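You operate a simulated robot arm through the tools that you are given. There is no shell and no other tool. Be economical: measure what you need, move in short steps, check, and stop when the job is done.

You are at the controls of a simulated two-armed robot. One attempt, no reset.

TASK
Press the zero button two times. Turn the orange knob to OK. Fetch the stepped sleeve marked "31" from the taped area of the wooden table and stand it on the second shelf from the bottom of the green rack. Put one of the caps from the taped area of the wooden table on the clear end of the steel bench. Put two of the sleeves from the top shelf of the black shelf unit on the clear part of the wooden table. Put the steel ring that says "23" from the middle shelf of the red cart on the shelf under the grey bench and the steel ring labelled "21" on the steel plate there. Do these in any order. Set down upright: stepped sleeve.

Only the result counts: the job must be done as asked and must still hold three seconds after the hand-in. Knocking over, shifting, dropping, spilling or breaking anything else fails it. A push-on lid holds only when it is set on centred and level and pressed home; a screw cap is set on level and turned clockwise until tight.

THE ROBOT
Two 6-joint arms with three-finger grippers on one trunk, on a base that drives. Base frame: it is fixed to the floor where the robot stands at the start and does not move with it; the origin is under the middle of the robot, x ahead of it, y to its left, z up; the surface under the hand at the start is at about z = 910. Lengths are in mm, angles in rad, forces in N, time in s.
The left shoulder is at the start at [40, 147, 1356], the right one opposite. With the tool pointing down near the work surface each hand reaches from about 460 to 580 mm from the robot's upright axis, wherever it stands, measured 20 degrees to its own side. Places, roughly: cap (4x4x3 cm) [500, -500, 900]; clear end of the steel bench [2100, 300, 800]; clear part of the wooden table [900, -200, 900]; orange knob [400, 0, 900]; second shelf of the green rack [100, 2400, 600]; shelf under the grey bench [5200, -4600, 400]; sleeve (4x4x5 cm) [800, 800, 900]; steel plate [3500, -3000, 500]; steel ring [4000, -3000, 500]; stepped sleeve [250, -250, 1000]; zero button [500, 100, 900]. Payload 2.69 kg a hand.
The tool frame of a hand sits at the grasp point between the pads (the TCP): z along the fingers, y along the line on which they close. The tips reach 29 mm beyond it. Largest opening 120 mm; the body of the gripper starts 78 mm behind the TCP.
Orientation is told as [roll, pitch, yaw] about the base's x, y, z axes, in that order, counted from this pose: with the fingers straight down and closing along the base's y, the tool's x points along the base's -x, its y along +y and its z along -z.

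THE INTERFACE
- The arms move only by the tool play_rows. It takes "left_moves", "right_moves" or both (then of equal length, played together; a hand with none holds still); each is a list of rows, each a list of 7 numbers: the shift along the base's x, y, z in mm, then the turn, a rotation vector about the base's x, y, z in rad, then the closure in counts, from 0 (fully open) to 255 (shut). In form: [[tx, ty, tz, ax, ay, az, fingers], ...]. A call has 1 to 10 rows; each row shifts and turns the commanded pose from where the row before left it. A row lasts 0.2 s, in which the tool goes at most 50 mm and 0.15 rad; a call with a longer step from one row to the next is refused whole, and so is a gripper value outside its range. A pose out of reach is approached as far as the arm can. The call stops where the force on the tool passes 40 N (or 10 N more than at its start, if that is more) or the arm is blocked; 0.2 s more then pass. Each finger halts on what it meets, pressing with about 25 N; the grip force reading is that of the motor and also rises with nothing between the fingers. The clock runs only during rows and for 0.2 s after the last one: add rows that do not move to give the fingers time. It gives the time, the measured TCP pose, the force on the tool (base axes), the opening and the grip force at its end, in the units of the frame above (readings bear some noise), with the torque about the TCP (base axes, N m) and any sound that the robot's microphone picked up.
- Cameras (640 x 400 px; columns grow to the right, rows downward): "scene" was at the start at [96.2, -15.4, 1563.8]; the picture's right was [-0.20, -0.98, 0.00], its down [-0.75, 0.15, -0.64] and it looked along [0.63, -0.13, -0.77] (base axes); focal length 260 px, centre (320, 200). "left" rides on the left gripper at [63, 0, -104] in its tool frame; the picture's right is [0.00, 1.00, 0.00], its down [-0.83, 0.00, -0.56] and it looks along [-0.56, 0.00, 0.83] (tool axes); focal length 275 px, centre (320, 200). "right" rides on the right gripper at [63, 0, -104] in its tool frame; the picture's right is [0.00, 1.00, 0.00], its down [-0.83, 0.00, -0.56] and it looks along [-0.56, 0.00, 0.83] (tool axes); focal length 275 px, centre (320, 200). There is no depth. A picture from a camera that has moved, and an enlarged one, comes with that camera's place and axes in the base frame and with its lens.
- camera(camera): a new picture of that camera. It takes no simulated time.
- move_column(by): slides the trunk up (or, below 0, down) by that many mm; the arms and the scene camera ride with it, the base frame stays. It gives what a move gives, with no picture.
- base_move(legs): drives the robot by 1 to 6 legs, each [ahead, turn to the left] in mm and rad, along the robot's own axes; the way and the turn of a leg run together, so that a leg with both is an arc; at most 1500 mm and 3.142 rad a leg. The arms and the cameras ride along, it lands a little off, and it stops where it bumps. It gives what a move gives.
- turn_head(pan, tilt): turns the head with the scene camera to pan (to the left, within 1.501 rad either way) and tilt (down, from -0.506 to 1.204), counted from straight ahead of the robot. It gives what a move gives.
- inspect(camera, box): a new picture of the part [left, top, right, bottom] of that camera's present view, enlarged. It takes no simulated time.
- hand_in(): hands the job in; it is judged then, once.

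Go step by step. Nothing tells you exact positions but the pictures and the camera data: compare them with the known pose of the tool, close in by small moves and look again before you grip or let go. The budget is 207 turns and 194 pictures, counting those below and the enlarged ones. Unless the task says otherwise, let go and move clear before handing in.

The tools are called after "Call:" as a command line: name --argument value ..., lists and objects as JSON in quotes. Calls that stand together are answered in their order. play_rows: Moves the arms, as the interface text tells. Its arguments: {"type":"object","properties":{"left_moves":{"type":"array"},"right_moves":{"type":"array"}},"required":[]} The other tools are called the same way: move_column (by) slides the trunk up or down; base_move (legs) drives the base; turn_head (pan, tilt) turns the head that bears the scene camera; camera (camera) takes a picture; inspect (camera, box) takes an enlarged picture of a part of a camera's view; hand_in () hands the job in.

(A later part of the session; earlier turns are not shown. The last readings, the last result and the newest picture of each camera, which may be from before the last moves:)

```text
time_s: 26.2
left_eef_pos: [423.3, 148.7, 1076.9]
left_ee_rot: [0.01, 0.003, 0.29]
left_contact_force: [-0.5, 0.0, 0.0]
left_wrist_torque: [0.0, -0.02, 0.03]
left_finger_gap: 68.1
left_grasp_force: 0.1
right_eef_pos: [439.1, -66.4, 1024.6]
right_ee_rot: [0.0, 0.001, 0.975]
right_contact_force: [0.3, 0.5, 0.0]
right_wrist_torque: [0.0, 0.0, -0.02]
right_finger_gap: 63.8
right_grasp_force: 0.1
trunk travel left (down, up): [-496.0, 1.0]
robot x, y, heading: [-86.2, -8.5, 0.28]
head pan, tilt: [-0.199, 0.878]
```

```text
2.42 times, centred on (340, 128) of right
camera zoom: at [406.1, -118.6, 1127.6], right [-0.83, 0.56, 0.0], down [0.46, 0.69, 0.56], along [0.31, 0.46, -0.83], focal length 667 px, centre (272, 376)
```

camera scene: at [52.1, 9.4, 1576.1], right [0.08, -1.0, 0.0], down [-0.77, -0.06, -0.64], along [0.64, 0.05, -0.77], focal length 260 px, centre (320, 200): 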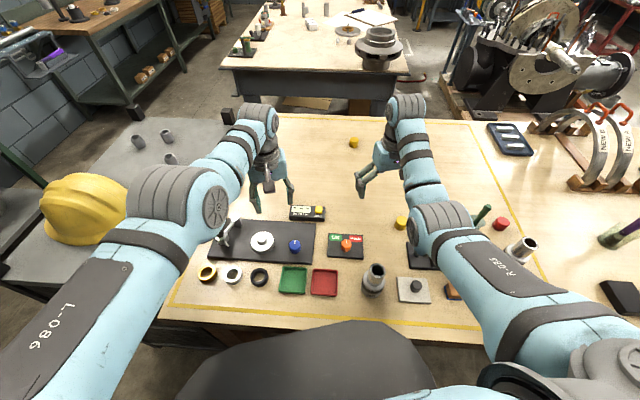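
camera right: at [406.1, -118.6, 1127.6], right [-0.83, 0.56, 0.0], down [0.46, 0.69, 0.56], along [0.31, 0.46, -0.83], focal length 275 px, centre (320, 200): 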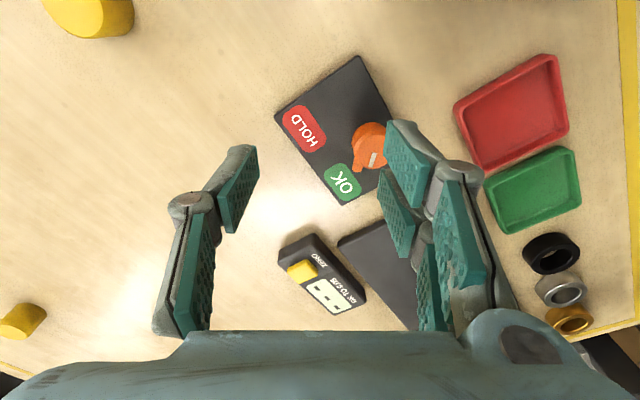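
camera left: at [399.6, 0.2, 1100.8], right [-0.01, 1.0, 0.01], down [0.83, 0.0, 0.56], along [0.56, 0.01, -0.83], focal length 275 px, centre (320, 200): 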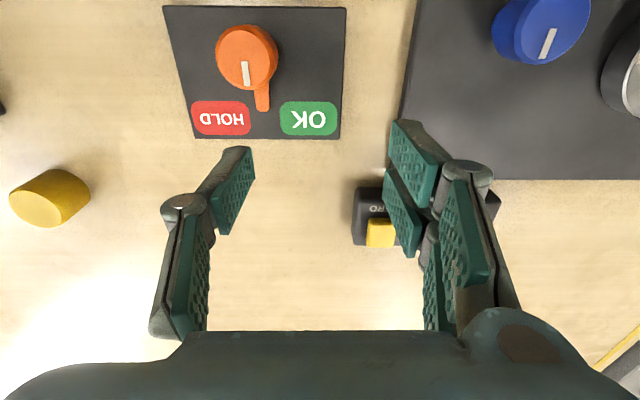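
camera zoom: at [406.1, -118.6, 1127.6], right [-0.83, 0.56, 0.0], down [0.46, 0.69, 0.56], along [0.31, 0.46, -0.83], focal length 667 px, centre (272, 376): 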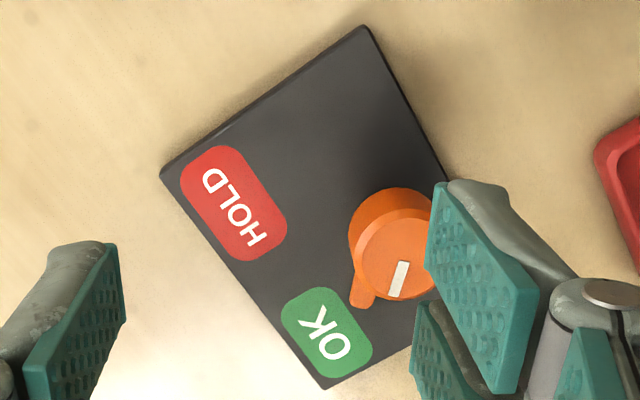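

The pointer sits at OK. Next: the stepped sleeve 31 with the right hand and the yellow cap at about [526, -205] with the left; I raise the hands, back off, turn right, and come in.

Call:
play_rows --right_moves '[[8, -4, 20, 0, 0, -0.14, 0], [8, -4, 20, 0, 0, -0.14, 0], [8, -4, 20, 0, 0, -0.14, 0], [8, -4, 0, 0, 0, -0.14, 0], [8, 0, 0, 0, 0, -0.14, 0], [0, 0, 0, 0, 0, 0, 0]]' --left_moves '[[0, 0, 0, 0, 0, 0, 0], [0, 0, 0, 0, 0, 0, 0], [0, 0, 0, 0, 0, 0, 0], [0, 0, 0, 0, 0, 0, 0], [0, 0, 0, 0, 0, 0, 0], [0, 0, 0, 0, 0, 0, 0]]'

Call:
base_move --legs '[[-200, 0], [0, -0.62], [270, 0], [0, -0.04]]'

Call:
camera --camera "scene"

Call:
camera --camera "right"

Call:
camera --camera "left"

```text
time_s: 27.6
left_eef_pos: [422.6, 150.0, 1075.7]
left_ee_rot: [0.011, 0.001, 0.291]
left_contact_force: [0.2, 0.0, 0.3]
left_wrist_torque: [0.02, -0.04, 0.0]
left_finger_gap: 120.1
left_grasp_force: 0.0
right_eef_pos: [493.5, -78.4, 1074.9]
right_ee_rot: [0.001, 0.0, 0.276]
right_contact_force: [0.8, -0.8, -0.1]
right_wrist_torque: [0.02, 0.01, 0.0]
right_finger_gap: 120.2
right_grasp_force: 0.1
right hand out of reach, approached as far as the arm can: row 1, 2, 3
trunk travel left (down, up): [-496.0, 1.0]
robot x, y, heading: [-81.3, -11.4, 0.271]
head pan, tilt: [-0.199, 0.878]
```

```text
time_s: 32.7
left_eef_pos: [477.9, -313.7, 1079.8]
left_ee_rot: [0.015, -0.001, -0.325]
left_contact_force: [0.1, 0.0, 0.6]
left_wrist_torque: [-0.03, -0.01, -0.02]
left_finger_gap: 120.2
left_grasp_force: 0.1
right_eef_pos: [403.7, -539.4, 1079.3]
right_ee_rot: [0.002, -0.006, -0.338]
right_contact_force: [-0.6, -0.9, -0.2]
right_wrist_torque: [0.01, -0.05, 0.01]
right_finger_gap: 119.9
right_grasp_force: 0.0
trunk travel left (down, up): [-496.0, 1.0]
robot x, y, heading: [-24.3, -152.9, -0.339]
head pan, tilt: [-0.199, 0.878]
stopped in leg 4: the robot was blocked; the commanded pose is now the measured one
```

```text
159 pictures are left
camera scene: at [54.2, -198.2, 1576.6], right [-0.51, -0.86, 0.0], down [-0.66, 0.39, -0.64], along [0.55, -0.33, -0.77], focal length 260 px, centre (320, 200)
```

scene: 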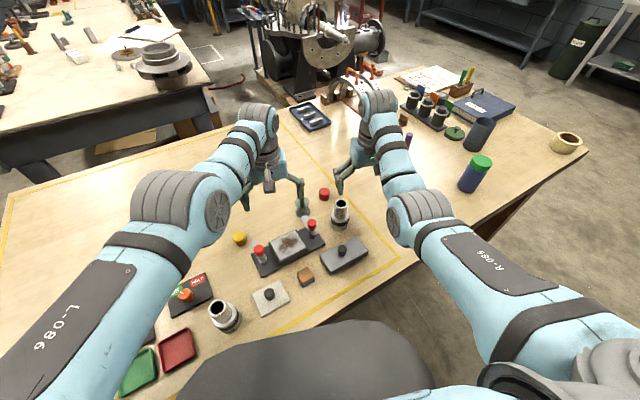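

```text
158 pictures are left
camera right: at [344.4, -518.4, 1180.9], right [0.33, 0.94, 0.0], down [0.78, -0.27, 0.56], along [0.53, -0.18, -0.83], focal length 275 px, centre (320, 200)
```

right: 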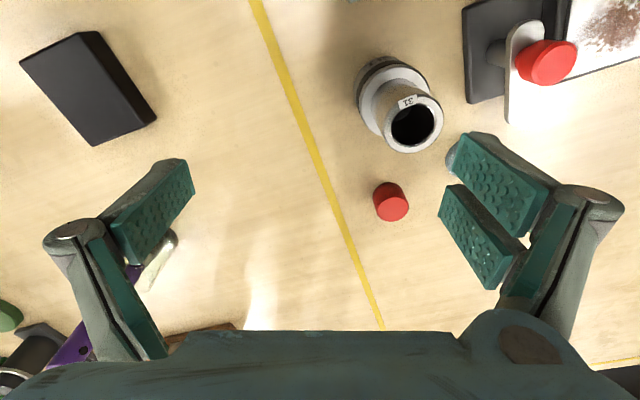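

```text
157 pictures are left
camera left: at [417.8, -294.1, 1182.9], right [0.32, 0.95, 0.01], down [0.78, -0.28, 0.56], along [0.53, -0.17, -0.83], focal length 275 px, centre (320, 200)
```

left: 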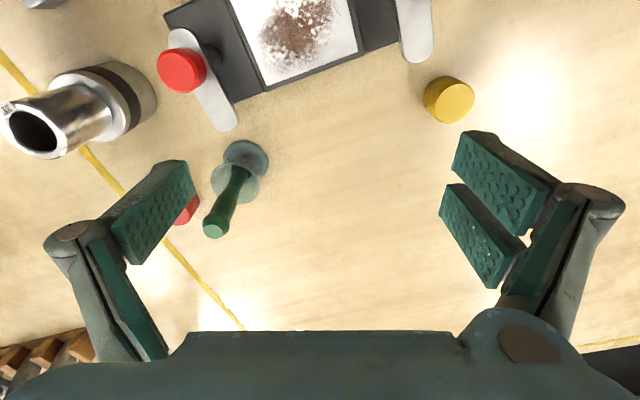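

Sleeve 31 is at about [412, -486], with a green-handled thing nearby. Before choosing a grip I look at the green rack on the left and the right side of the room.

Call:
turn_head --pan 1.5 --tilt 0.25

Call:
camera --camera "scene"

Call:
turn_head --pan 0.5 --tilt 0.35

Call:
camera --camera "scene"

Call:
turn_head --pan -0.5 --tilt 0.3

Call:
camera --camera "scene"

```text
time_s: 34.5
left_eef_pos: [476.7, -313.1, 1079.4]
left_ee_rot: [0.013, -0.004, -0.327]
left_contact_force: [0.0, 0.2, -0.4]
left_wrist_torque: [0.0, 0.05, 0.01]
left_finger_gap: 120.1
left_grasp_force: 0.1
right_eef_pos: [402.8, -539.5, 1079.7]
right_ee_rot: [0.001, -0.006, -0.341]
right_contact_force: [0.2, -0.1, -0.2]
right_wrist_torque: [0.01, 0.01, 0.02]
right_finger_gap: 120.1
right_grasp_force: 0.0
trunk travel left (down, up): [-496.0, 1.0]
robot x, y, heading: [-25.6, -153.0, -0.343]
head pan, tilt: [1.499, 0.25]
```

```text
156 pictures are left
camera scene: at [24.9, -72.9, 1631.7], right [0.92, -0.4, 0.01], down [-0.09, -0.23, -0.97], along [0.39, 0.89, -0.25], focal length 260 px, centre (320, 200)
```

scene: 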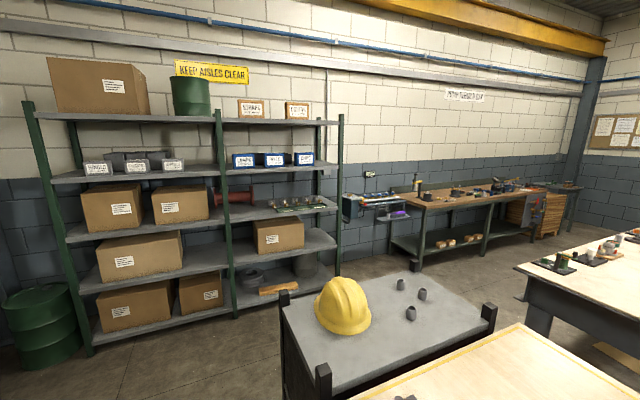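

```text
time_s: 35.7
left_eef_pos: [477.6, -313.4, 1079.1]
left_ee_rot: [0.014, -0.004, -0.326]
left_contact_force: [-0.5, -0.1, 0.2]
left_wrist_torque: [0.02, 0.0, -0.02]
left_finger_gap: 120.1
left_grasp_force: 0.0
right_eef_pos: [402.5, -539.1, 1079.1]
right_ee_rot: [0.002, -0.005, -0.339]
right_contact_force: [-0.4, 0.4, -0.6]
right_wrist_torque: [0.03, 0.01, -0.01]
right_finger_gap: 120.1
right_grasp_force: 0.1
trunk travel left (down, up): [-496.0, 1.0]
robot x, y, heading: [-24.6, -149.2, -0.341]
head pan, tilt: [0.499, 0.351]
```

```text
155 pictures are left
camera scene: at [79.5, -143.7, 1622.6], right [0.16, -0.99, 0.0], down [-0.33, -0.06, -0.94], along [0.93, 0.15, -0.34], focal length 260 px, centre (320, 200)
```

scene: 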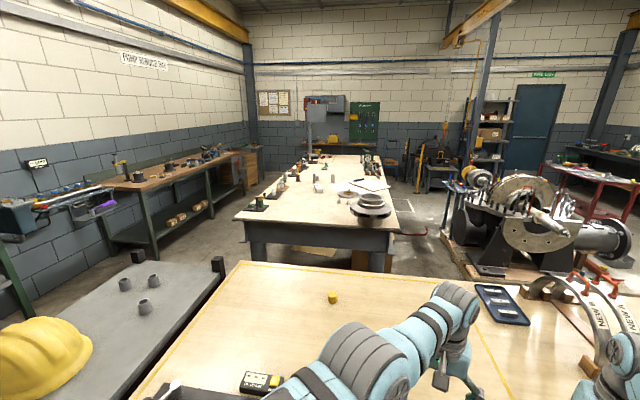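

```text
time_s: 37.0
left_eef_pos: [477.5, -314.0, 1079.8]
left_ee_rot: [0.015, -0.004, -0.326]
left_contact_force: [-0.3, 0.2, -0.1]
left_wrist_torque: [0.0, -0.01, -0.03]
left_finger_gap: 120.2
left_grasp_force: 0.0
right_eef_pos: [402.3, -539.6, 1078.1]
right_ee_rot: [0.0, -0.005, -0.34]
right_contact_force: [-0.6, 1.0, -0.3]
right_wrist_torque: [-0.01, -0.01, -0.03]
right_finger_gap: 120.1
right_grasp_force: 0.0
trunk travel left (down, up): [-496.0, 1.0]
robot x, y, heading: [-26.2, -151.6, -0.344]
head pan, tilt: [-0.499, 0.3]
```

```text
154 pictures are left
camera scene: at [50.0, -228.0, 1627.2], right [-0.74, -0.67, 0.0], down [-0.19, 0.22, -0.96], along [0.64, -0.71, -0.29], focal length 260 px, centre (320, 200)
```

scene: 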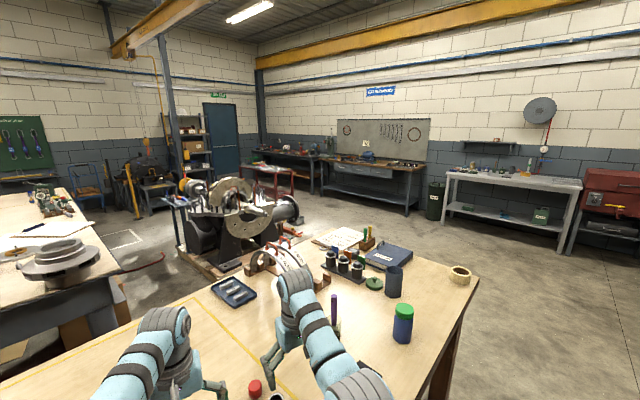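

The rack's second shelf has a third shelf above, so the sleeve must be carried with a tilted hand. First I take the yellow cap at about [515, -203] with the left hand, straight down.

Call:
play_rows --left_moves '[[8, 28, -20, 0, 0, 0, 60], [9, 28, -20, 0, 0, 0, 60], [10, 28, -20, 0, 0, 0, 60], [10, 27, -20, 0, 0, 0, 60], [0, 0, 0, 0, 0, 0, 60]]'

Call:
camera --camera "left"

Call:
turn_head --pan -0.1 --tilt 0.85

Call:
camera --camera "scene"

```text
time_s: 38.2
left_eef_pos: [528.4, -209.5, 995.9]
left_ee_rot: [0.015, -0.005, -0.325]
left_contact_force: [-0.9, -0.4, -0.2]
left_wrist_torque: [-0.03, 0.02, -0.03]
left_finger_gap: 91.8
left_grasp_force: 0.0
left hand out of reach, approached as far as the arm can: row 1, 2, 3
right_eef_pos: [402.3, -540.9, 1079.1]
right_ee_rot: [0.001, -0.007, -0.34]
right_contact_force: [0.0, 0.7, 0.4]
right_wrist_torque: [0.02, 0.01, 0.0]
right_finger_gap: 120.0
right_grasp_force: 0.0
trunk travel left (down, up): [-496.0, 1.0]
robot x, y, heading: [-22.2, -149.8, -0.339]
head pan, tilt: [-0.499, 0.3]
```

```text
153 pictures are left
camera left: at [468.8, -190.5, 1099.2], right [0.32, 0.95, 0.01], down [0.78, -0.28, 0.56], along [0.53, -0.17, -0.83], focal length 275 px, centre (320, 200)
```

left: 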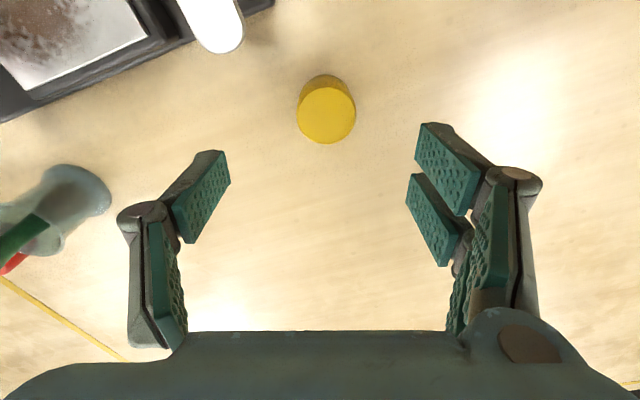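

```text
time_s: 39.2
left_eef_pos: [527.7, -210.9, 996.2]
left_ee_rot: [0.013, -0.003, -0.327]
left_contact_force: [0.3, 0.1, -0.6]
left_wrist_torque: [-0.05, 0.02, -0.02]
left_finger_gap: 91.8
left_grasp_force: 0.0
right_eef_pos: [403.5, -538.9, 1079.0]
right_ee_rot: [0.002, -0.005, -0.341]
right_contact_force: [0.5, 0.4, 0.6]
right_wrist_torque: [-0.02, -0.02, -0.02]
right_finger_gap: 120.0
right_grasp_force: 0.2
trunk travel left (down, up): [-496.0, 1.0]
robot x, y, heading: [-22.1, -153.5, -0.34]
head pan, tilt: [-0.099, 0.85]
```

```text
152 pictures are left
camera scene: at [58.6, -192.1, 1578.9], right [-0.43, -0.9, 0.0], down [-0.68, 0.32, -0.66], along [0.6, -0.28, -0.75], focal length 260 px, centre (320, 200)
```

scene: 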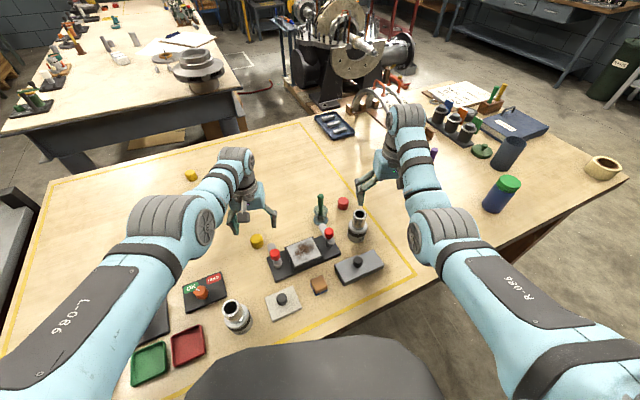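

Cap top is at about [515, -200, 940]. I shift over it and descend.

Call:
play_rows --left_moves '[[-13, 10, -15, 0, 0, 0, 90], [0, 0, -18, 0, 0, 0, 90], [0, 0, 0, 0, 0, 0, 90]]'

Call:
camera --camera "left"

```text
time_s: 40.0
left_eef_pos: [520.3, -202.9, 960.9]
left_ee_rot: [0.016, -0.003, -0.325]
left_contact_force: [0.1, -0.5, -0.8]
left_wrist_torque: [0.02, -0.02, 0.0]
left_finger_gap: 77.5
left_grasp_force: 0.1
left hand out of reach, approached as far as the arm can: row 1, 2
right_eef_pos: [403.0, -540.0, 1078.5]
right_ee_rot: [0.001, -0.005, -0.341]
right_contact_force: [0.2, -0.3, 0.1]
right_wrist_torque: [0.0, 0.0, 0.0]
right_finger_gap: 120.0
right_grasp_force: 0.2
trunk travel left (down, up): [-496.0, 1.0]
robot x, y, heading: [-23.3, -151.0, -0.336]
head pan, tilt: [-0.099, 0.85]
```

```text
151 pictures are left
camera left: at [459.3, -183.9, 1064.8], right [0.32, 0.95, 0.01], down [0.78, -0.28, 0.56], along [0.53, -0.17, -0.83], focal length 275 px, centre (320, 200)
```

left: 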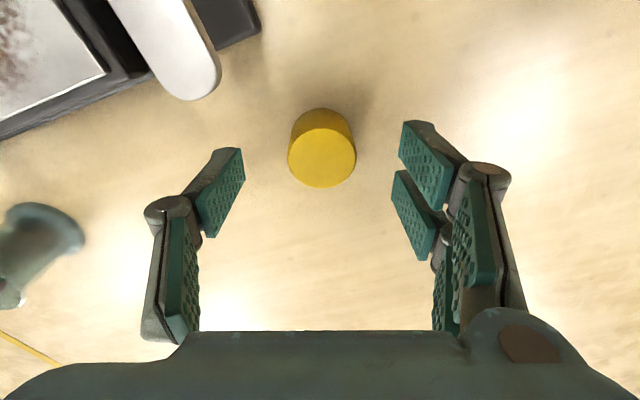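

Well aligned; down the last bit and close.

Call:
play_rows --left_moves '[[-4, 2, -9, 0, 0, 0, 90], [0, 0, -8, 0, 0, 0, 90], [0, 0, 0, 0, 0, 0, 180], [0, 0, 0, 0, 0, 0, 220], [0, 0, 0, 0, 0, 0, 220]]'

Call:
camera --camera "left"

```text
time_s: 41.2
left_eef_pos: [513.6, -200.6, 945.4]
left_ee_rot: [0.014, -0.003, -0.325]
left_contact_force: [0.3, -0.2, 0.4]
left_wrist_torque: [0.03, -0.02, 0.05]
left_finger_gap: 33.8
left_grasp_force: 25.0
right_eef_pos: [402.4, -540.1, 1079.0]
right_ee_rot: [0.002, -0.005, -0.339]
right_contact_force: [0.3, -0.1, -0.5]
right_wrist_torque: [0.03, 0.01, 0.0]
right_finger_gap: 119.9
right_grasp_force: 0.0
trunk travel left (down, up): [-496.0, 1.0]
robot x, y, heading: [-24.0, -153.3, -0.336]
head pan, tilt: [-0.099, 0.85]
```

```text
150 pictures are left
camera left: at [454.3, -180.8, 1049.1], right [0.32, 0.95, 0.01], down [0.78, -0.28, 0.56], along [0.53, -0.17, -0.83], focal length 275 px, centre (320, 200)
```

left: 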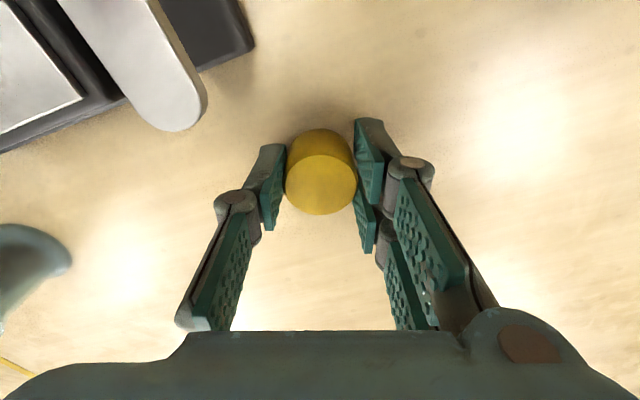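

Cap held. I lift it high, back the base 120 mm, and tilt the right hand forward for the stepped sleeve.

Call:
play_rows --left_moves '[[0, 0, 40, 0, 0, 0, 255], [5, 0, 40, 0, 0, 0, 255], [10, -3, 40, 0, 0, 0, 255], [10, -3, 20, 0, 0, 0, 255], [0, 0, 0, 0, 0, 0, 255]]'

Call:
base_move --legs '[[-120, 0]]'

Call:
play_rows --right_moves '[[15, 5, 0, -0.05, -0.141, 0, 0], [15, 5, 0, -0.05, -0.141, 0, 0], [15, 5, 0, -0.05, -0.141, 0, 0], [15, 5, 0, -0.05, -0.141, 0, 0], [15, 5, 0, -0.05, -0.141, 0, 0], [15, 5, 0, -0.05, -0.141, 0, 0], [15, 5, 0, -0.05, -0.141, 0, 0], [0, 0, 0, 0, 0, 0, 0]]'

Call:
camera --camera "scene"

Call:
camera --camera "right"

```text
time_s: 42.4
left_eef_pos: [541.2, -206.6, 1085.0]
left_ee_rot: [0.015, -0.003, -0.328]
left_contact_force: [0.1, 0.3, 0.1]
left_wrist_torque: [-0.01, 0.02, -0.01]
left_finger_gap: 33.6
left_grasp_force: 24.9
right_eef_pos: [404.1, -540.3, 1078.7]
right_ee_rot: [0.003, -0.003, -0.341]
right_contact_force: [-0.4, -0.4, -0.6]
right_wrist_torque: [0.02, 0.0, 0.0]
right_finger_gap: 120.4
right_grasp_force: 0.1
trunk travel left (down, up): [-496.0, 1.0]
robot x, y, heading: [-26.8, -152.2, -0.338]
head pan, tilt: [-0.099, 0.85]
```

```text
time_s: 43.6
left_eef_pos: [444.9, -171.3, 1075.9]
left_ee_rot: [0.011, 0.014, -0.324]
left_contact_force: [0.2, 1.1, 0.6]
left_wrist_torque: [-0.03, 0.05, -0.03]
left_finger_gap: 33.5
left_grasp_force: 24.6
right_eef_pos: [307.6, -505.2, 1070.0]
right_ee_rot: [0.001, 0.012, -0.34]
right_contact_force: [0.7, 0.6, 0.5]
right_wrist_torque: [-0.04, -0.02, 0.02]
right_finger_gap: 119.9
right_grasp_force: 0.1
trunk travel left (down, up): [-496.0, 1.0]
robot x, y, heading: [-135.9, -112.9, -0.334]
head pan, tilt: [-0.099, 0.85]
```

```text
time_s: 45.4
left_eef_pos: [432.2, -166.9, 1083.5]
left_ee_rot: [0.012, 0.0, -0.325]
left_contact_force: [0.2, 0.1, -1.1]
left_wrist_torque: [0.01, 0.02, 0.0]
left_finger_gap: 33.7
left_grasp_force: 24.7
right_eef_pos: [400.3, -465.5, 1075.6]
right_ee_rot: [0.001, -1.048, -0.341]
right_contact_force: [-0.7, -0.1, -0.5]
right_wrist_torque: [-0.02, -0.04, 0.0]
right_finger_gap: 120.0
right_grasp_force: 0.0
trunk travel left (down, up): [-496.0, 1.0]
robot x, y, heading: [-141.2, -106.4, -0.335]
head pan, tilt: [-0.099, 0.85]
```

```text
149 pictures are left
camera scene: at [-46.3, -151.5, 1578.4], right [-0.42, -0.91, 0.0], down [-0.68, 0.32, -0.66], along [0.6, -0.28, -0.75], focal length 260 px, centre (320, 200)
```

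scene: 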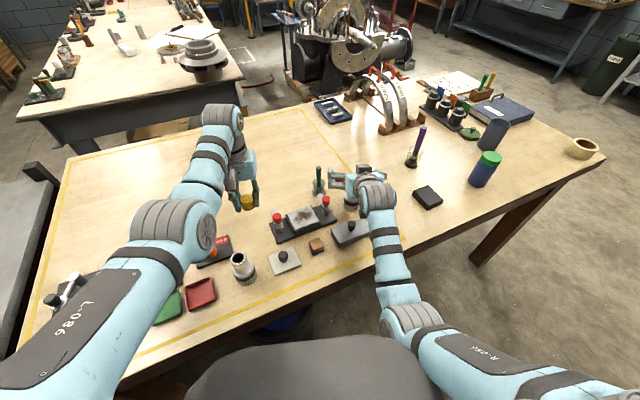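

```text
148 pictures are left
camera right: at [285.2, -424.7, 1072.2], right [0.33, 0.94, 0.0], down [-0.06, 0.03, 1.0], along [0.94, -0.33, 0.07], focal length 275 px, centre (320, 200)
```

right: 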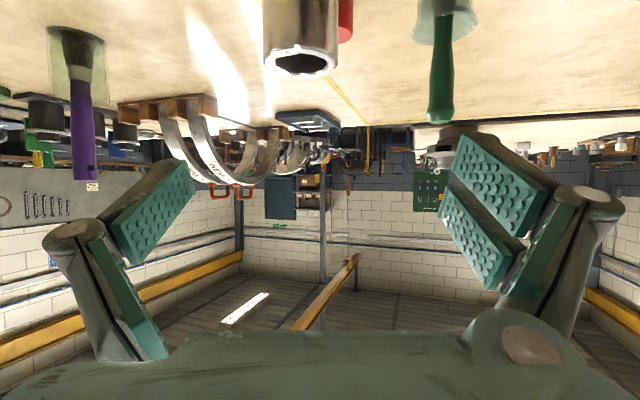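

The tilted pose is reachable. The sleeve top is about [414, -484, 1013]; I narrow the fingers, line up above it and check.

Call:
play_rows --right_moves '[[7, -9, 0, 0, 0, 0, 85], [7, -9.5, 0, 0, 0, 0, 85], [0, 0, -25, 0, 0, 0, 85], [0, 0, 0, 0, 0, 0, 85]]'

Call:
camera --camera "right"

Call:
inspect --camera "scene" --box '[280, 140, 420, 250]'

```text
time_s: 46.4
left_eef_pos: [432.3, -167.1, 1082.7]
left_ee_rot: [0.011, 0.002, -0.324]
left_contact_force: [0.4, -0.4, -0.6]
left_wrist_torque: [-0.01, 0.02, -0.04]
left_finger_gap: 33.7
left_grasp_force: 25.0
right_eef_pos: [413.8, -483.2, 1051.2]
right_ee_rot: [-0.001, -1.049, -0.339]
right_contact_force: [0.0, 0.5, 0.2]
right_wrist_torque: [0.0, 0.0, 0.0]
right_finger_gap: 80.0
right_grasp_force: 0.1
trunk travel left (down, up): [-496.0, 1.0]
robot x, y, heading: [-136.1, -110.0, -0.338]
head pan, tilt: [-0.099, 0.85]
```

```text
147 pictures are left
camera right: at [299.5, -443.3, 1046.9], right [0.33, 0.94, 0.0], down [-0.06, 0.03, 1.0], along [0.94, -0.33, 0.07], focal length 275 px, centre (320, 200)
```

right: 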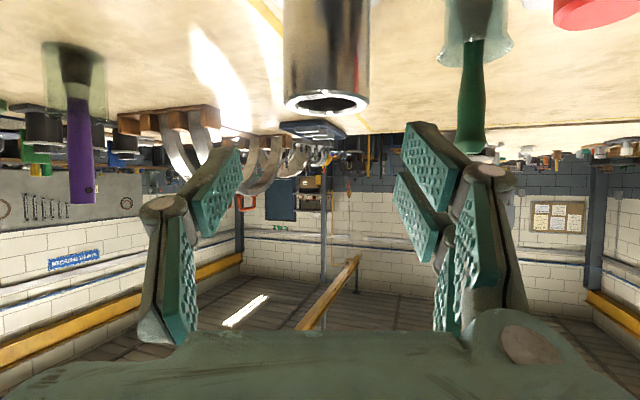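

```text
3.64 times, centred on (350, 195) of scene
camera zoom: at [-45.7, -151.6, 1578.3], right [-0.42, -0.91, 0.0], down [-0.68, 0.32, -0.66], along [0.6, -0.28, -0.75], focal length 946 px, centre (211, 218)
```

zoom: 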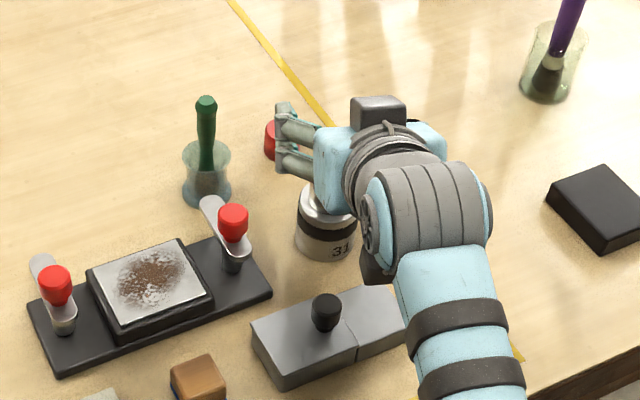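

Nearly centred; I correct 2.5 mm and descend so the pads straddle the upper cylinder.

Call:
play_rows --right_moves '[[1, 2.3, -14, 0, 0, 0, 85], [0, 0, -14, 0, 0, 0, 85], [0, 0, -14, 0, 0, 0, 85], [0, 0, -10, 0, 0, 0, 85], [0, 0, 0, 0, 0, 0, 85]]'

Call:
camera --camera "right"

Call:
inspect --camera "scene" --box '[280, 140, 420, 250]'

```text
time_s: 47.6
left_eef_pos: [433.1, -166.8, 1083.4]
left_ee_rot: [0.011, 0.002, -0.325]
left_contact_force: [0.1, -0.2, 0.0]
left_wrist_torque: [-0.06, -0.01, 0.0]
left_finger_gap: 33.5
left_grasp_force: 25.1
right_eef_pos: [415.2, -481.5, 999.0]
right_ee_rot: [-0.001, -1.051, -0.341]
right_contact_force: [-1.0, -0.2, 1.2]
right_wrist_torque: [0.01, 0.01, -0.02]
right_finger_gap: 80.0
right_grasp_force: 0.0
trunk travel left (down, up): [-496.0, 1.0]
robot x, y, heading: [-137.9, -112.8, -0.333]
head pan, tilt: [-0.099, 0.85]
```

```text
145 pictures are left
camera right: at [300.9, -441.2, 995.2], right [0.33, 0.94, 0.0], down [-0.06, 0.03, 1.0], along [0.94, -0.33, 0.07], focal length 275 px, centre (320, 200)
```

right: 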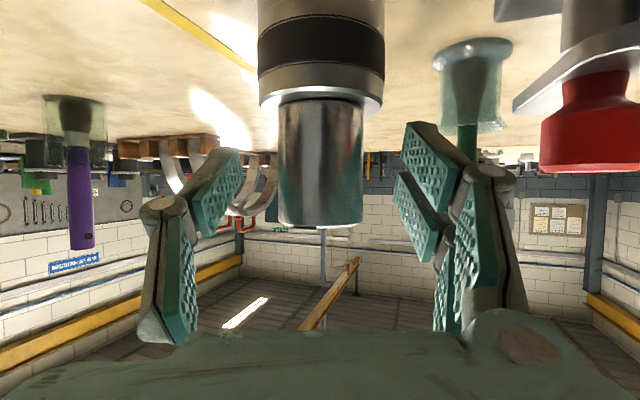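

```text
3.64 times, centred on (350, 195) of scene
camera zoom: at [-45.7, -151.8, 1578.3], right [-0.42, -0.91, 0.0], down [-0.68, 0.32, -0.66], along [0.6, -0.28, -0.75], focal length 946 px, centre (211, 218)
```

zoom: 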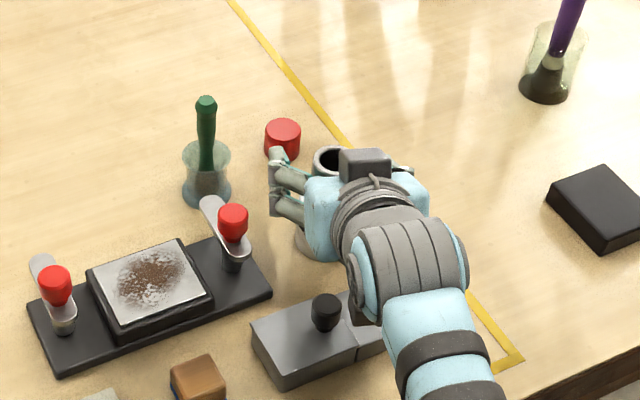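

The upper cylinder lies between the pads. I lower 7 mm more, close and check.

Call:
play_rows --right_moves '[[0, 0, -7, 0, 0, 0, 85], [0, 0, 0, 0, 0, 0, 150], [0, 0, 0, 0, 0, 0, 220], [0, 0, 0, 0, 0, 0, 255], [0, 0, 0, 0, 0, 0, 255]]'

Call:
play_rows --right_moves '[[0, 0, 5, 0, 0, 0, 255], [0, 0, 30, 0, 0, 0, 255], [0, 0, 40, 0, 0, 0, 255], [0, 0, 40, 0, 0, 0, 255], [0, 0, 0, 0, 0, 0, 255]]'

Call:
camera --camera "right"

Call:
camera --camera "scene"

```text
time_s: 48.8
left_eef_pos: [432.8, -165.8, 1082.6]
left_ee_rot: [0.011, 0.001, -0.324]
left_contact_force: [-0.6, 0.3, -0.6]
left_wrist_torque: [0.04, 0.03, 0.0]
left_finger_gap: 33.9
left_grasp_force: 24.9
right_eef_pos: [414.8, -481.0, 992.7]
right_ee_rot: [0.001, -1.049, -0.338]
right_contact_force: [4.4, 3.6, 0.8]
right_wrist_torque: [0.53, -0.34, 0.0]
right_finger_gap: 43.6
right_grasp_force: 25.3
trunk travel left (down, up): [-496.0, 1.0]
robot x, y, heading: [-139.1, -107.6, -0.342]
head pan, tilt: [-0.099, 0.85]
```

```text
time_s: 50.0
left_eef_pos: [434.7, -168.5, 1082.1]
left_ee_rot: [0.014, 0.003, -0.323]
left_contact_force: [0.4, -0.1, 0.7]
left_wrist_torque: [-0.01, 0.0, -0.03]
left_finger_gap: 33.7
left_grasp_force: 25.0
right_eef_pos: [417.1, -482.8, 1105.2]
right_ee_rot: [0.002, -1.046, -0.34]
right_contact_force: [-0.6, 0.0, -8.9]
right_wrist_torque: [0.03, 0.0, 0.02]
right_finger_gap: 35.4
right_grasp_force: 24.9
trunk travel left (down, up): [-496.0, 1.0]
robot x, y, heading: [-137.9, -113.4, -0.334]
head pan, tilt: [-0.099, 0.85]
```

```text
143 pictures are left
camera right: at [302.7, -442.3, 1102.3], right [0.33, 0.94, 0.0], down [-0.06, 0.02, 1.0], along [0.94, -0.33, 0.06], focal length 275 px, centre (320, 200)
```

right: 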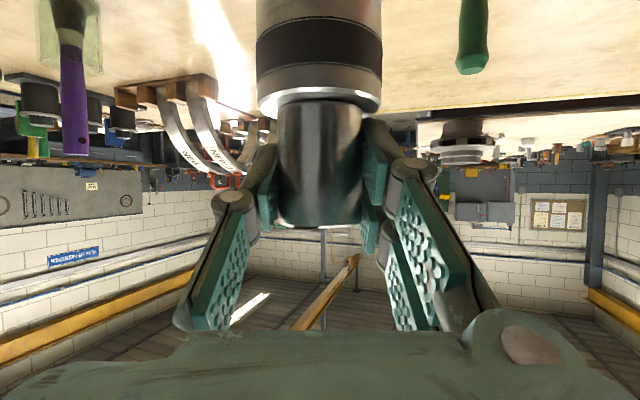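

```text
142 pictures are left
camera scene: at [-43.5, -153.6, 1578.1], right [-0.42, -0.91, 0.0], down [-0.68, 0.32, -0.66], along [0.6, -0.28, -0.75], focal length 260 px, centre (320, 200)
```

scene: 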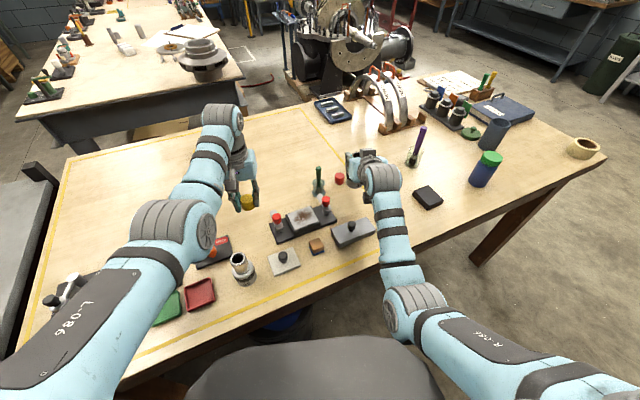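

Sleeve 31 is held upright. I back well away from the table, then turn left toward the green rack.

Call:
base_move --legs '[[-400, 0], [0, 1.0]]'

Call:
turn_head --pan 0.7 --tilt 0.35

Call:
camera --camera "scene"

```text
time_s: 55.0
left_eef_pos: [-156.1, 469.9, 1082.6]
left_ee_rot: [0.013, 0.002, 0.678]
left_contact_force: [-0.2, -0.4, 0.5]
left_wrist_torque: [-0.02, 0.02, 0.03]
left_finger_gap: 33.9
left_grasp_force: 25.1
right_eef_pos: [100.3, 285.9, 1106.5]
right_ee_rot: [0.003, -1.046, 0.661]
right_contact_force: [0.9, -0.1, -9.8]
right_wrist_torque: [-0.03, 0.05, 0.02]
right_finger_gap: 35.3
right_grasp_force: 25.2
trunk travel left (down, up): [-496.0, 1.0]
robot x, y, heading: [-510.2, 18.0, 0.67]
head pan, tilt: [-0.099, 0.85]
```

```text
time_s: 56.2
left_eef_pos: [-156.5, 470.3, 1081.7]
left_ee_rot: [0.011, 0.003, 0.675]
left_contact_force: [0.3, -0.4, -0.6]
left_wrist_torque: [0.02, -0.01, 0.02]
left_finger_gap: 34.0
left_grasp_force: 25.4
right_eef_pos: [99.7, 285.9, 1105.8]
right_ee_rot: [0.0, -1.046, 0.664]
right_contact_force: [-0.2, -0.7, -10.0]
right_wrist_torque: [-0.04, 0.07, 0.01]
right_finger_gap: 35.1
right_grasp_force: 25.1
trunk travel left (down, up): [-496.0, 1.0]
robot x, y, heading: [-511.3, 16.1, 0.662]
head pan, tilt: [0.7, 0.351]
```

```text
141 pictures are left
camera scene: at [-471.9, 123.6, 1621.8], right [0.98, -0.2, 0.0], down [-0.07, -0.34, -0.94], along [0.19, 0.92, -0.35], focal length 260 px, centre (320, 200)
```

scene: 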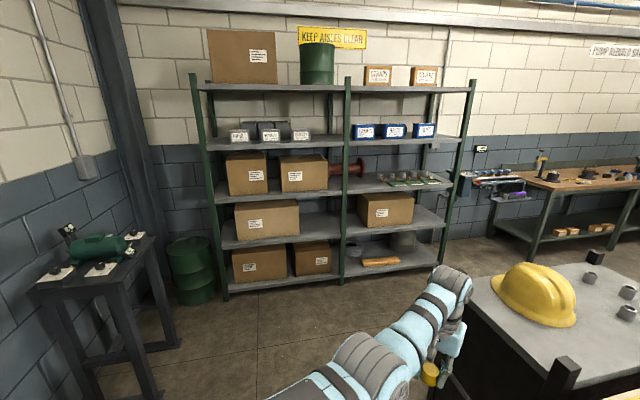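

The rack's left bay has clear space on the second shelf right of the box (x about -230 to 155, front y about 2140). I drive to a stand-off in front of it.

Call:
base_move --legs '[[0, 0.735], [1000, 0], [0, -0.475], [400, 0], [0, 1.045]]'

Call:
turn_head --pan -0.4 --tilt 0.6

Call:
camera --camera "scene"

```text
time_s: 69.3
left_eef_pos: [-464.9, 1751.9, 1083.5]
left_ee_rot: [0.011, 0.002, 2.006]
left_contact_force: [0.0, 0.0, -0.2]
left_wrist_torque: [0.06, -0.04, 0.01]
left_finger_gap: 33.6
left_grasp_force: 24.7
right_eef_pos: [-226.3, 1956.7, 1105.4]
right_ee_rot: [0.001, -1.046, 1.992]
right_contact_force: [0.3, -0.2, -10.6]
right_wrist_torque: [-0.02, -0.02, -0.05]
right_finger_gap: 35.6
right_grasp_force: 25.1
trunk travel left (down, up): [-496.0, 1.0]
robot x, y, heading: [-113.6, 1300.5, 1.995]
head pan, tilt: [0.7, 0.351]
```

```text
time_s: 70.7
left_eef_pos: [-465.4, 1752.5, 1081.7]
left_ee_rot: [0.013, 0.001, 2.006]
left_contact_force: [-0.4, 0.3, -0.2]
left_wrist_torque: [0.01, -0.02, -0.02]
left_finger_gap: 33.8
left_grasp_force: 25.0
right_eef_pos: [-226.3, 1956.7, 1105.5]
right_ee_rot: [0.001, -1.045, 1.992]
right_contact_force: [0.4, -0.1, -9.7]
right_wrist_torque: [-0.05, -0.03, -0.02]
right_finger_gap: 35.8
right_grasp_force: 25.5
trunk travel left (down, up): [-496.0, 1.0]
robot x, y, heading: [-116.3, 1302.1, 1.995]
head pan, tilt: [-0.4, 0.6]
```

```text
140 pictures are left
camera scene: at [-123.0, 1409.5, 1599.0], right [1.0, 0.03, 0.0], down [0.02, -0.57, -0.82], along [-0.02, 0.82, -0.57], focal length 260 px, centre (320, 200)
```

scene: 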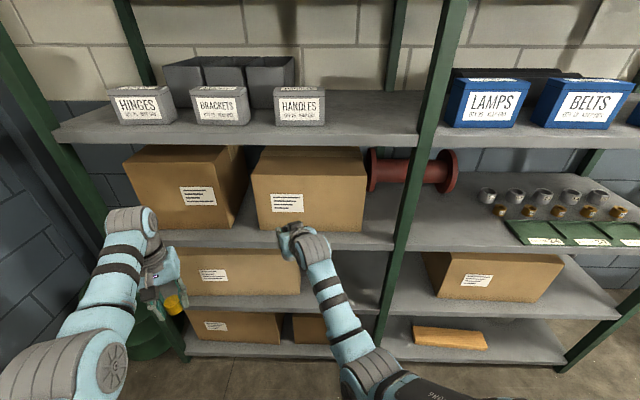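

Shelf 2 appears at z about 510–545 with about 350 mm headroom. I lower the trunk 400 mm here in the open and look through both cameras.

Call:
move_column --by -400

Call:
turn_head --pan -0.4 --tilt 0.5

Call:
camera --camera "scene"

Call:
camera --camera "right"

```text
time_s: 74.5
left_eef_pos: [-467.2, 1750.8, 681.8]
left_ee_rot: [0.012, 0.003, 2.007]
left_contact_force: [-0.4, 0.0, -0.8]
left_wrist_torque: [0.01, 0.02, -0.01]
left_finger_gap: 33.9
left_grasp_force: 25.6
right_eef_pos: [-225.8, 1955.5, 706.2]
right_ee_rot: [0.0, -1.046, 1.993]
right_contact_force: [0.2, 0.0, -9.1]
right_wrist_torque: [-0.08, 0.01, -0.03]
right_finger_gap: 35.8
right_grasp_force: 25.0
trunk travel left (down, up): [-96.0, 401.0]
robot x, y, heading: [-116.3, 1303.3, 1.996]
head pan, tilt: [-0.4, 0.6]
```

```text
time_s: 75.2
left_eef_pos: [-465.6, 1751.7, 683.5]
left_ee_rot: [0.011, 0.003, 2.007]
left_contact_force: [0.0, 0.3, -0.5]
left_wrist_torque: [0.01, -0.01, -0.02]
left_finger_gap: 33.9
left_grasp_force: 24.8
right_eef_pos: [-224.9, 1955.0, 704.8]
right_ee_rot: [-0.001, -1.045, 1.994]
right_contact_force: [0.2, 0.1, -10.6]
right_wrist_torque: [-0.02, -0.04, -0.01]
right_finger_gap: 35.5
right_grasp_force: 25.2
trunk travel left (down, up): [-96.0, 401.0]
robot x, y, heading: [-114.8, 1302.8, 1.996]
head pan, tilt: [-0.4, 0.499]
```

```text
139 pictures are left
camera scene: at [-123.0, 1411.3, 1208.0], right [1.0, 0.03, 0.0], down [0.01, -0.48, -0.88], along [-0.02, 0.88, -0.48], focal length 260 px, centre (320, 200)
```

scene: 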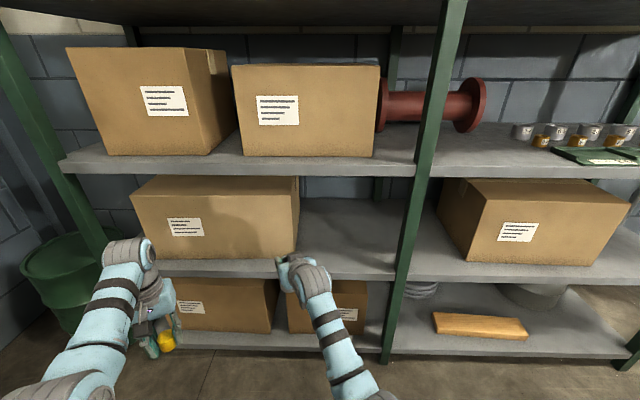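

```text
138 pictures are left
camera right: at [-174.9, 1844.5, 701.9], right [-0.91, -0.41, 0.0], down [0.02, -0.06, 1.0], along [-0.41, 0.91, 0.06], focal length 275 px, centre (320, 200)
```

right: 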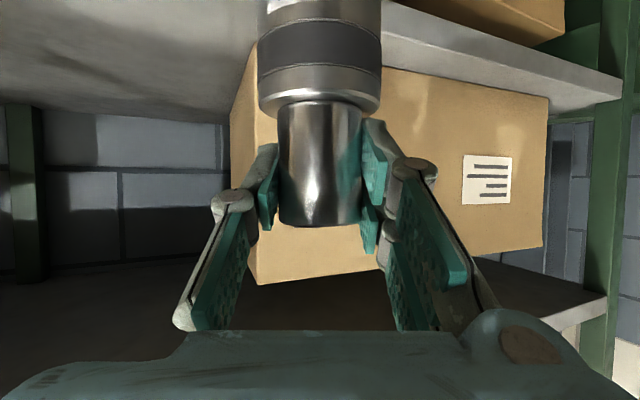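

The clear space runs from the box (x≈-225) to the post (x≈155). I sidestep right by turning left, backing 184 mm, and turning back, all at stand-off.

Call:
base_move --legs '[[0, 1.146], [-184, 0], [0, -1.146]]'

Call:
play_rows --right_moves '[[27, 12, 0, 0, 0, 0, 255], [28, 13, 0, 0, 0, 0, 255], [0, 0, 0, 0, 0, 0, 255]]'

Call:
camera --camera "scene"

Call:
camera --camera "right"

```text
time_s: 82.4
left_eef_pos: [-280.5, 1753.0, 682.8]
left_ee_rot: [0.012, 0.001, 1.999]
left_contact_force: [0.0, -0.6, -0.5]
left_wrist_torque: [0.01, 0.0, -0.01]
left_finger_gap: 34.0
left_grasp_force: 25.2
right_eef_pos: [-39.2, 1955.6, 706.6]
right_ee_rot: [0.0, -1.045, 1.987]
right_contact_force: [0.0, -0.1, -10.2]
right_wrist_torque: [-0.05, -0.06, -0.02]
right_finger_gap: 35.7
right_grasp_force: 24.9
trunk travel left (down, up): [-96.0, 401.0]
robot x, y, heading: [73.6, 1298.2, 1.989]
head pan, tilt: [-0.4, 0.499]
```

```text
time_s: 83.2
left_eef_pos: [-279.1, 1753.0, 682.3]
left_ee_rot: [0.013, 0.001, 2.001]
left_contact_force: [0.0, 0.4, -1.0]
left_wrist_torque: [0.04, -0.05, -0.03]
left_finger_gap: 34.3
left_grasp_force: 24.9
right_eef_pos: [17.1, 1980.3, 704.7]
right_ee_rot: [0.0, -1.043, 1.985]
right_contact_force: [0.4, -0.6, -9.9]
right_wrist_torque: [-0.03, -0.03, -0.03]
right_finger_gap: 35.5
right_grasp_force: 25.7
trunk travel left (down, up): [-96.0, 401.0]
robot x, y, heading: [69.6, 1298.9, 1.986]
head pan, tilt: [-0.4, 0.499]
```

```text
137 pictures are left
camera scene: at [60.0, 1410.2, 1208.1], right [1.0, 0.02, 0.0], down [0.01, -0.48, -0.88], along [-0.02, 0.88, -0.48], focal length 260 px, centre (320, 200)
```

scene: 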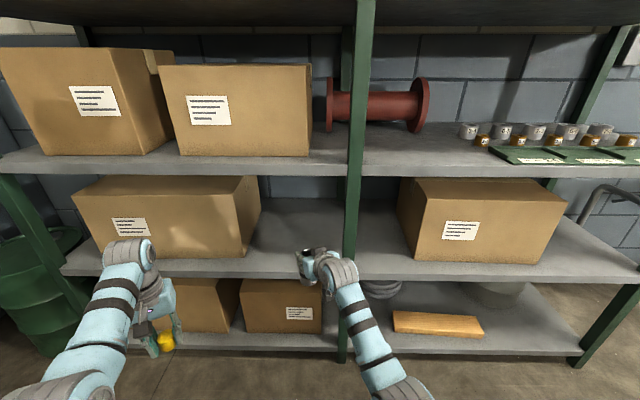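

```text
136 pictures are left
camera right: at [66.5, 1869.3, 701.5], right [-0.91, -0.41, 0.0], down [0.02, -0.06, 1.0], along [-0.41, 0.91, 0.06], focal length 275 px, centre (320, 200)
```

right: 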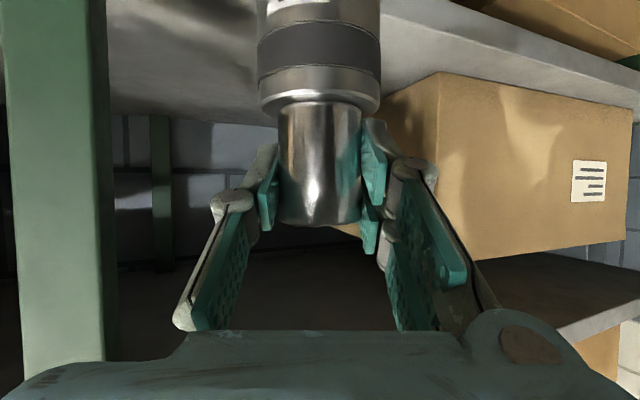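

Triangulating gives shelf top z≈547, front edge y≈2095, post's left side x≈120. Driving 240 mm ahead puts the sleeve at about [-80, 2200], still 75 mm above the shelf.

Call:
base_move --legs '[[240, 0]]'

Call:
camera --camera "scene"

Call:
camera --camera "right"

```text
time_s: 85.0
left_eef_pos: [-375.2, 1967.9, 681.9]
left_ee_rot: [0.012, 0.003, 2.0]
left_contact_force: [0.0, -0.3, 0.2]
left_wrist_torque: [-0.01, 0.0, 0.01]
left_finger_gap: 34.0
left_grasp_force: 25.1
right_eef_pos: [-78.1, 2195.1, 703.7]
right_ee_rot: [0.0, -1.045, 1.981]
right_contact_force: [-0.3, -0.2, -9.7]
right_wrist_torque: [-0.05, 0.01, 0.04]
right_finger_gap: 35.4
right_grasp_force: 24.2
trunk travel left (down, up): [-96.0, 401.0]
robot x, y, heading: [-26.4, 1513.7, 1.989]
head pan, tilt: [-0.4, 0.499]
```

```text
135 pictures are left
camera scene: at [-34.5, 1624.7, 1208.0], right [1.0, 0.02, 0.0], down [0.01, -0.48, -0.88], along [-0.01, 0.88, -0.48], focal length 260 px, centre (320, 200)
```

scene: 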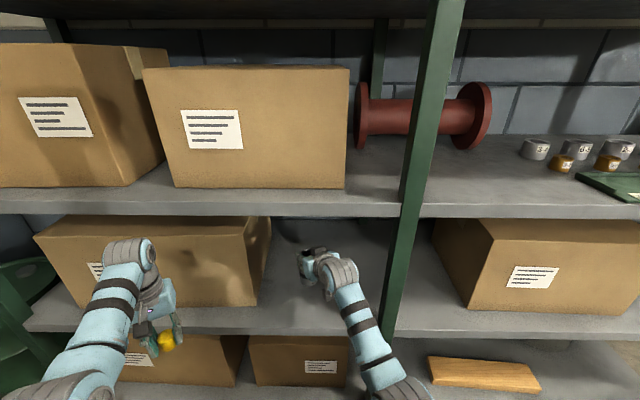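

```text
134 pictures are left
camera right: at [-27.1, 2083.6, 701.3], right [-0.92, -0.4, 0.0], down [0.02, -0.06, 1.0], along [-0.4, 0.91, 0.06], focal length 275 px, centre (320, 200)
```

right: 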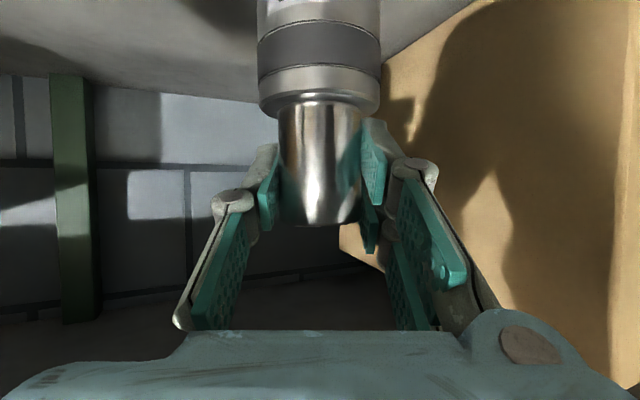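

Aligned inside the bay. I lower the sleeve, slowly near contact.

Call:
play_rows --right_moves '[[0, 0, -20, 0, 0, 0, 255], [0, 0, -20, 0, 0, 0, 255], [0, 0, -15, 0, 0, 0, 255], [0, 0, 0, 0, 0, 0, 255]]'

Call:
play_rows --right_moves '[[0, 0, -4, 0, 0, 0, 255], [0, 0, -4, 0, 0, 0, 255], [0, 0, -3, 0, 0, 0, 255], [0, 0, -3, 0, 0, 0, 255], [0, 0, -2, 0, 0, 0, 255], [0, 0, 0, 0, 0, 0, 255]]'

Call:
camera --camera "scene"

Call:
camera --camera "right"

```text
time_s: 86.0
left_eef_pos: [-374.9, 1967.7, 682.1]
left_ee_rot: [0.013, 0.002, 1.998]
left_contact_force: [0.4, 0.2, 0.1]
left_wrist_torque: [0.02, -0.04, -0.02]
left_finger_gap: 34.1
left_grasp_force: 25.0
right_eef_pos: [-77.8, 2193.8, 649.9]
right_ee_rot: [0.0, -1.045, 1.983]
right_contact_force: [0.3, 0.6, -9.5]
right_wrist_torque: [-0.09, -0.02, 0.0]
right_finger_gap: 35.8
right_grasp_force: 24.5
trunk travel left (down, up): [-96.0, 401.0]
robot x, y, heading: [-26.1, 1511.0, 1.99]
head pan, tilt: [-0.4, 0.499]
```

```text
time_s: 87.3
left_eef_pos: [-373.4, 1965.0, 683.9]
left_ee_rot: [0.011, -0.002, 1.998]
left_contact_force: [0.5, 0.4, -0.7]
left_wrist_torque: [0.01, -0.01, -0.01]
left_finger_gap: 34.1
left_grasp_force: 25.1
right_eef_pos: [-77.4, 2193.7, 640.3]
right_ee_rot: [-0.003, -1.054, 1.986]
right_contact_force: [-1.3, 7.2, 14.6]
right_wrist_torque: [0.16, 0.26, -0.02]
right_finger_gap: 35.9
right_grasp_force: 24.8
trunk travel left (down, up): [-96.0, 401.0]
robot x, y, heading: [-26.5, 1516.4, 1.987]
head pan, tilt: [-0.4, 0.499]
```

```text
133 pictures are left
camera scene: at [-34.1, 1620.7, 1208.6], right [1.0, 0.02, 0.0], down [0.01, -0.48, -0.88], along [-0.02, 0.88, -0.48], focal length 260 px, centre (320, 200)
```

scene: 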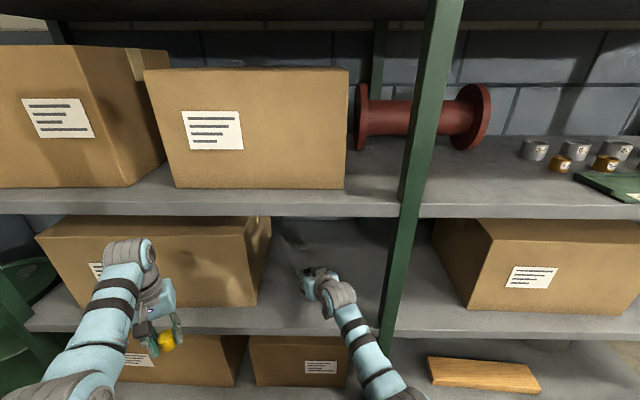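

```text
132 pictures are left
camera right: at [-27.0, 2082.6, 634.3], right [-0.92, -0.4, -0.01], down [0.02, -0.07, 1.0], along [-0.4, 0.91, 0.07], focal length 275 px, centre (320, 200)
```

right: 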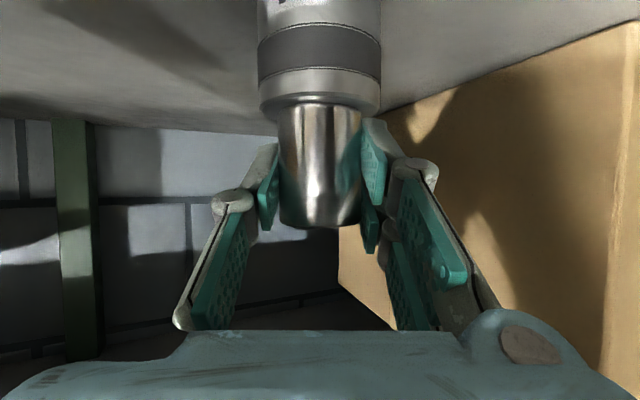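

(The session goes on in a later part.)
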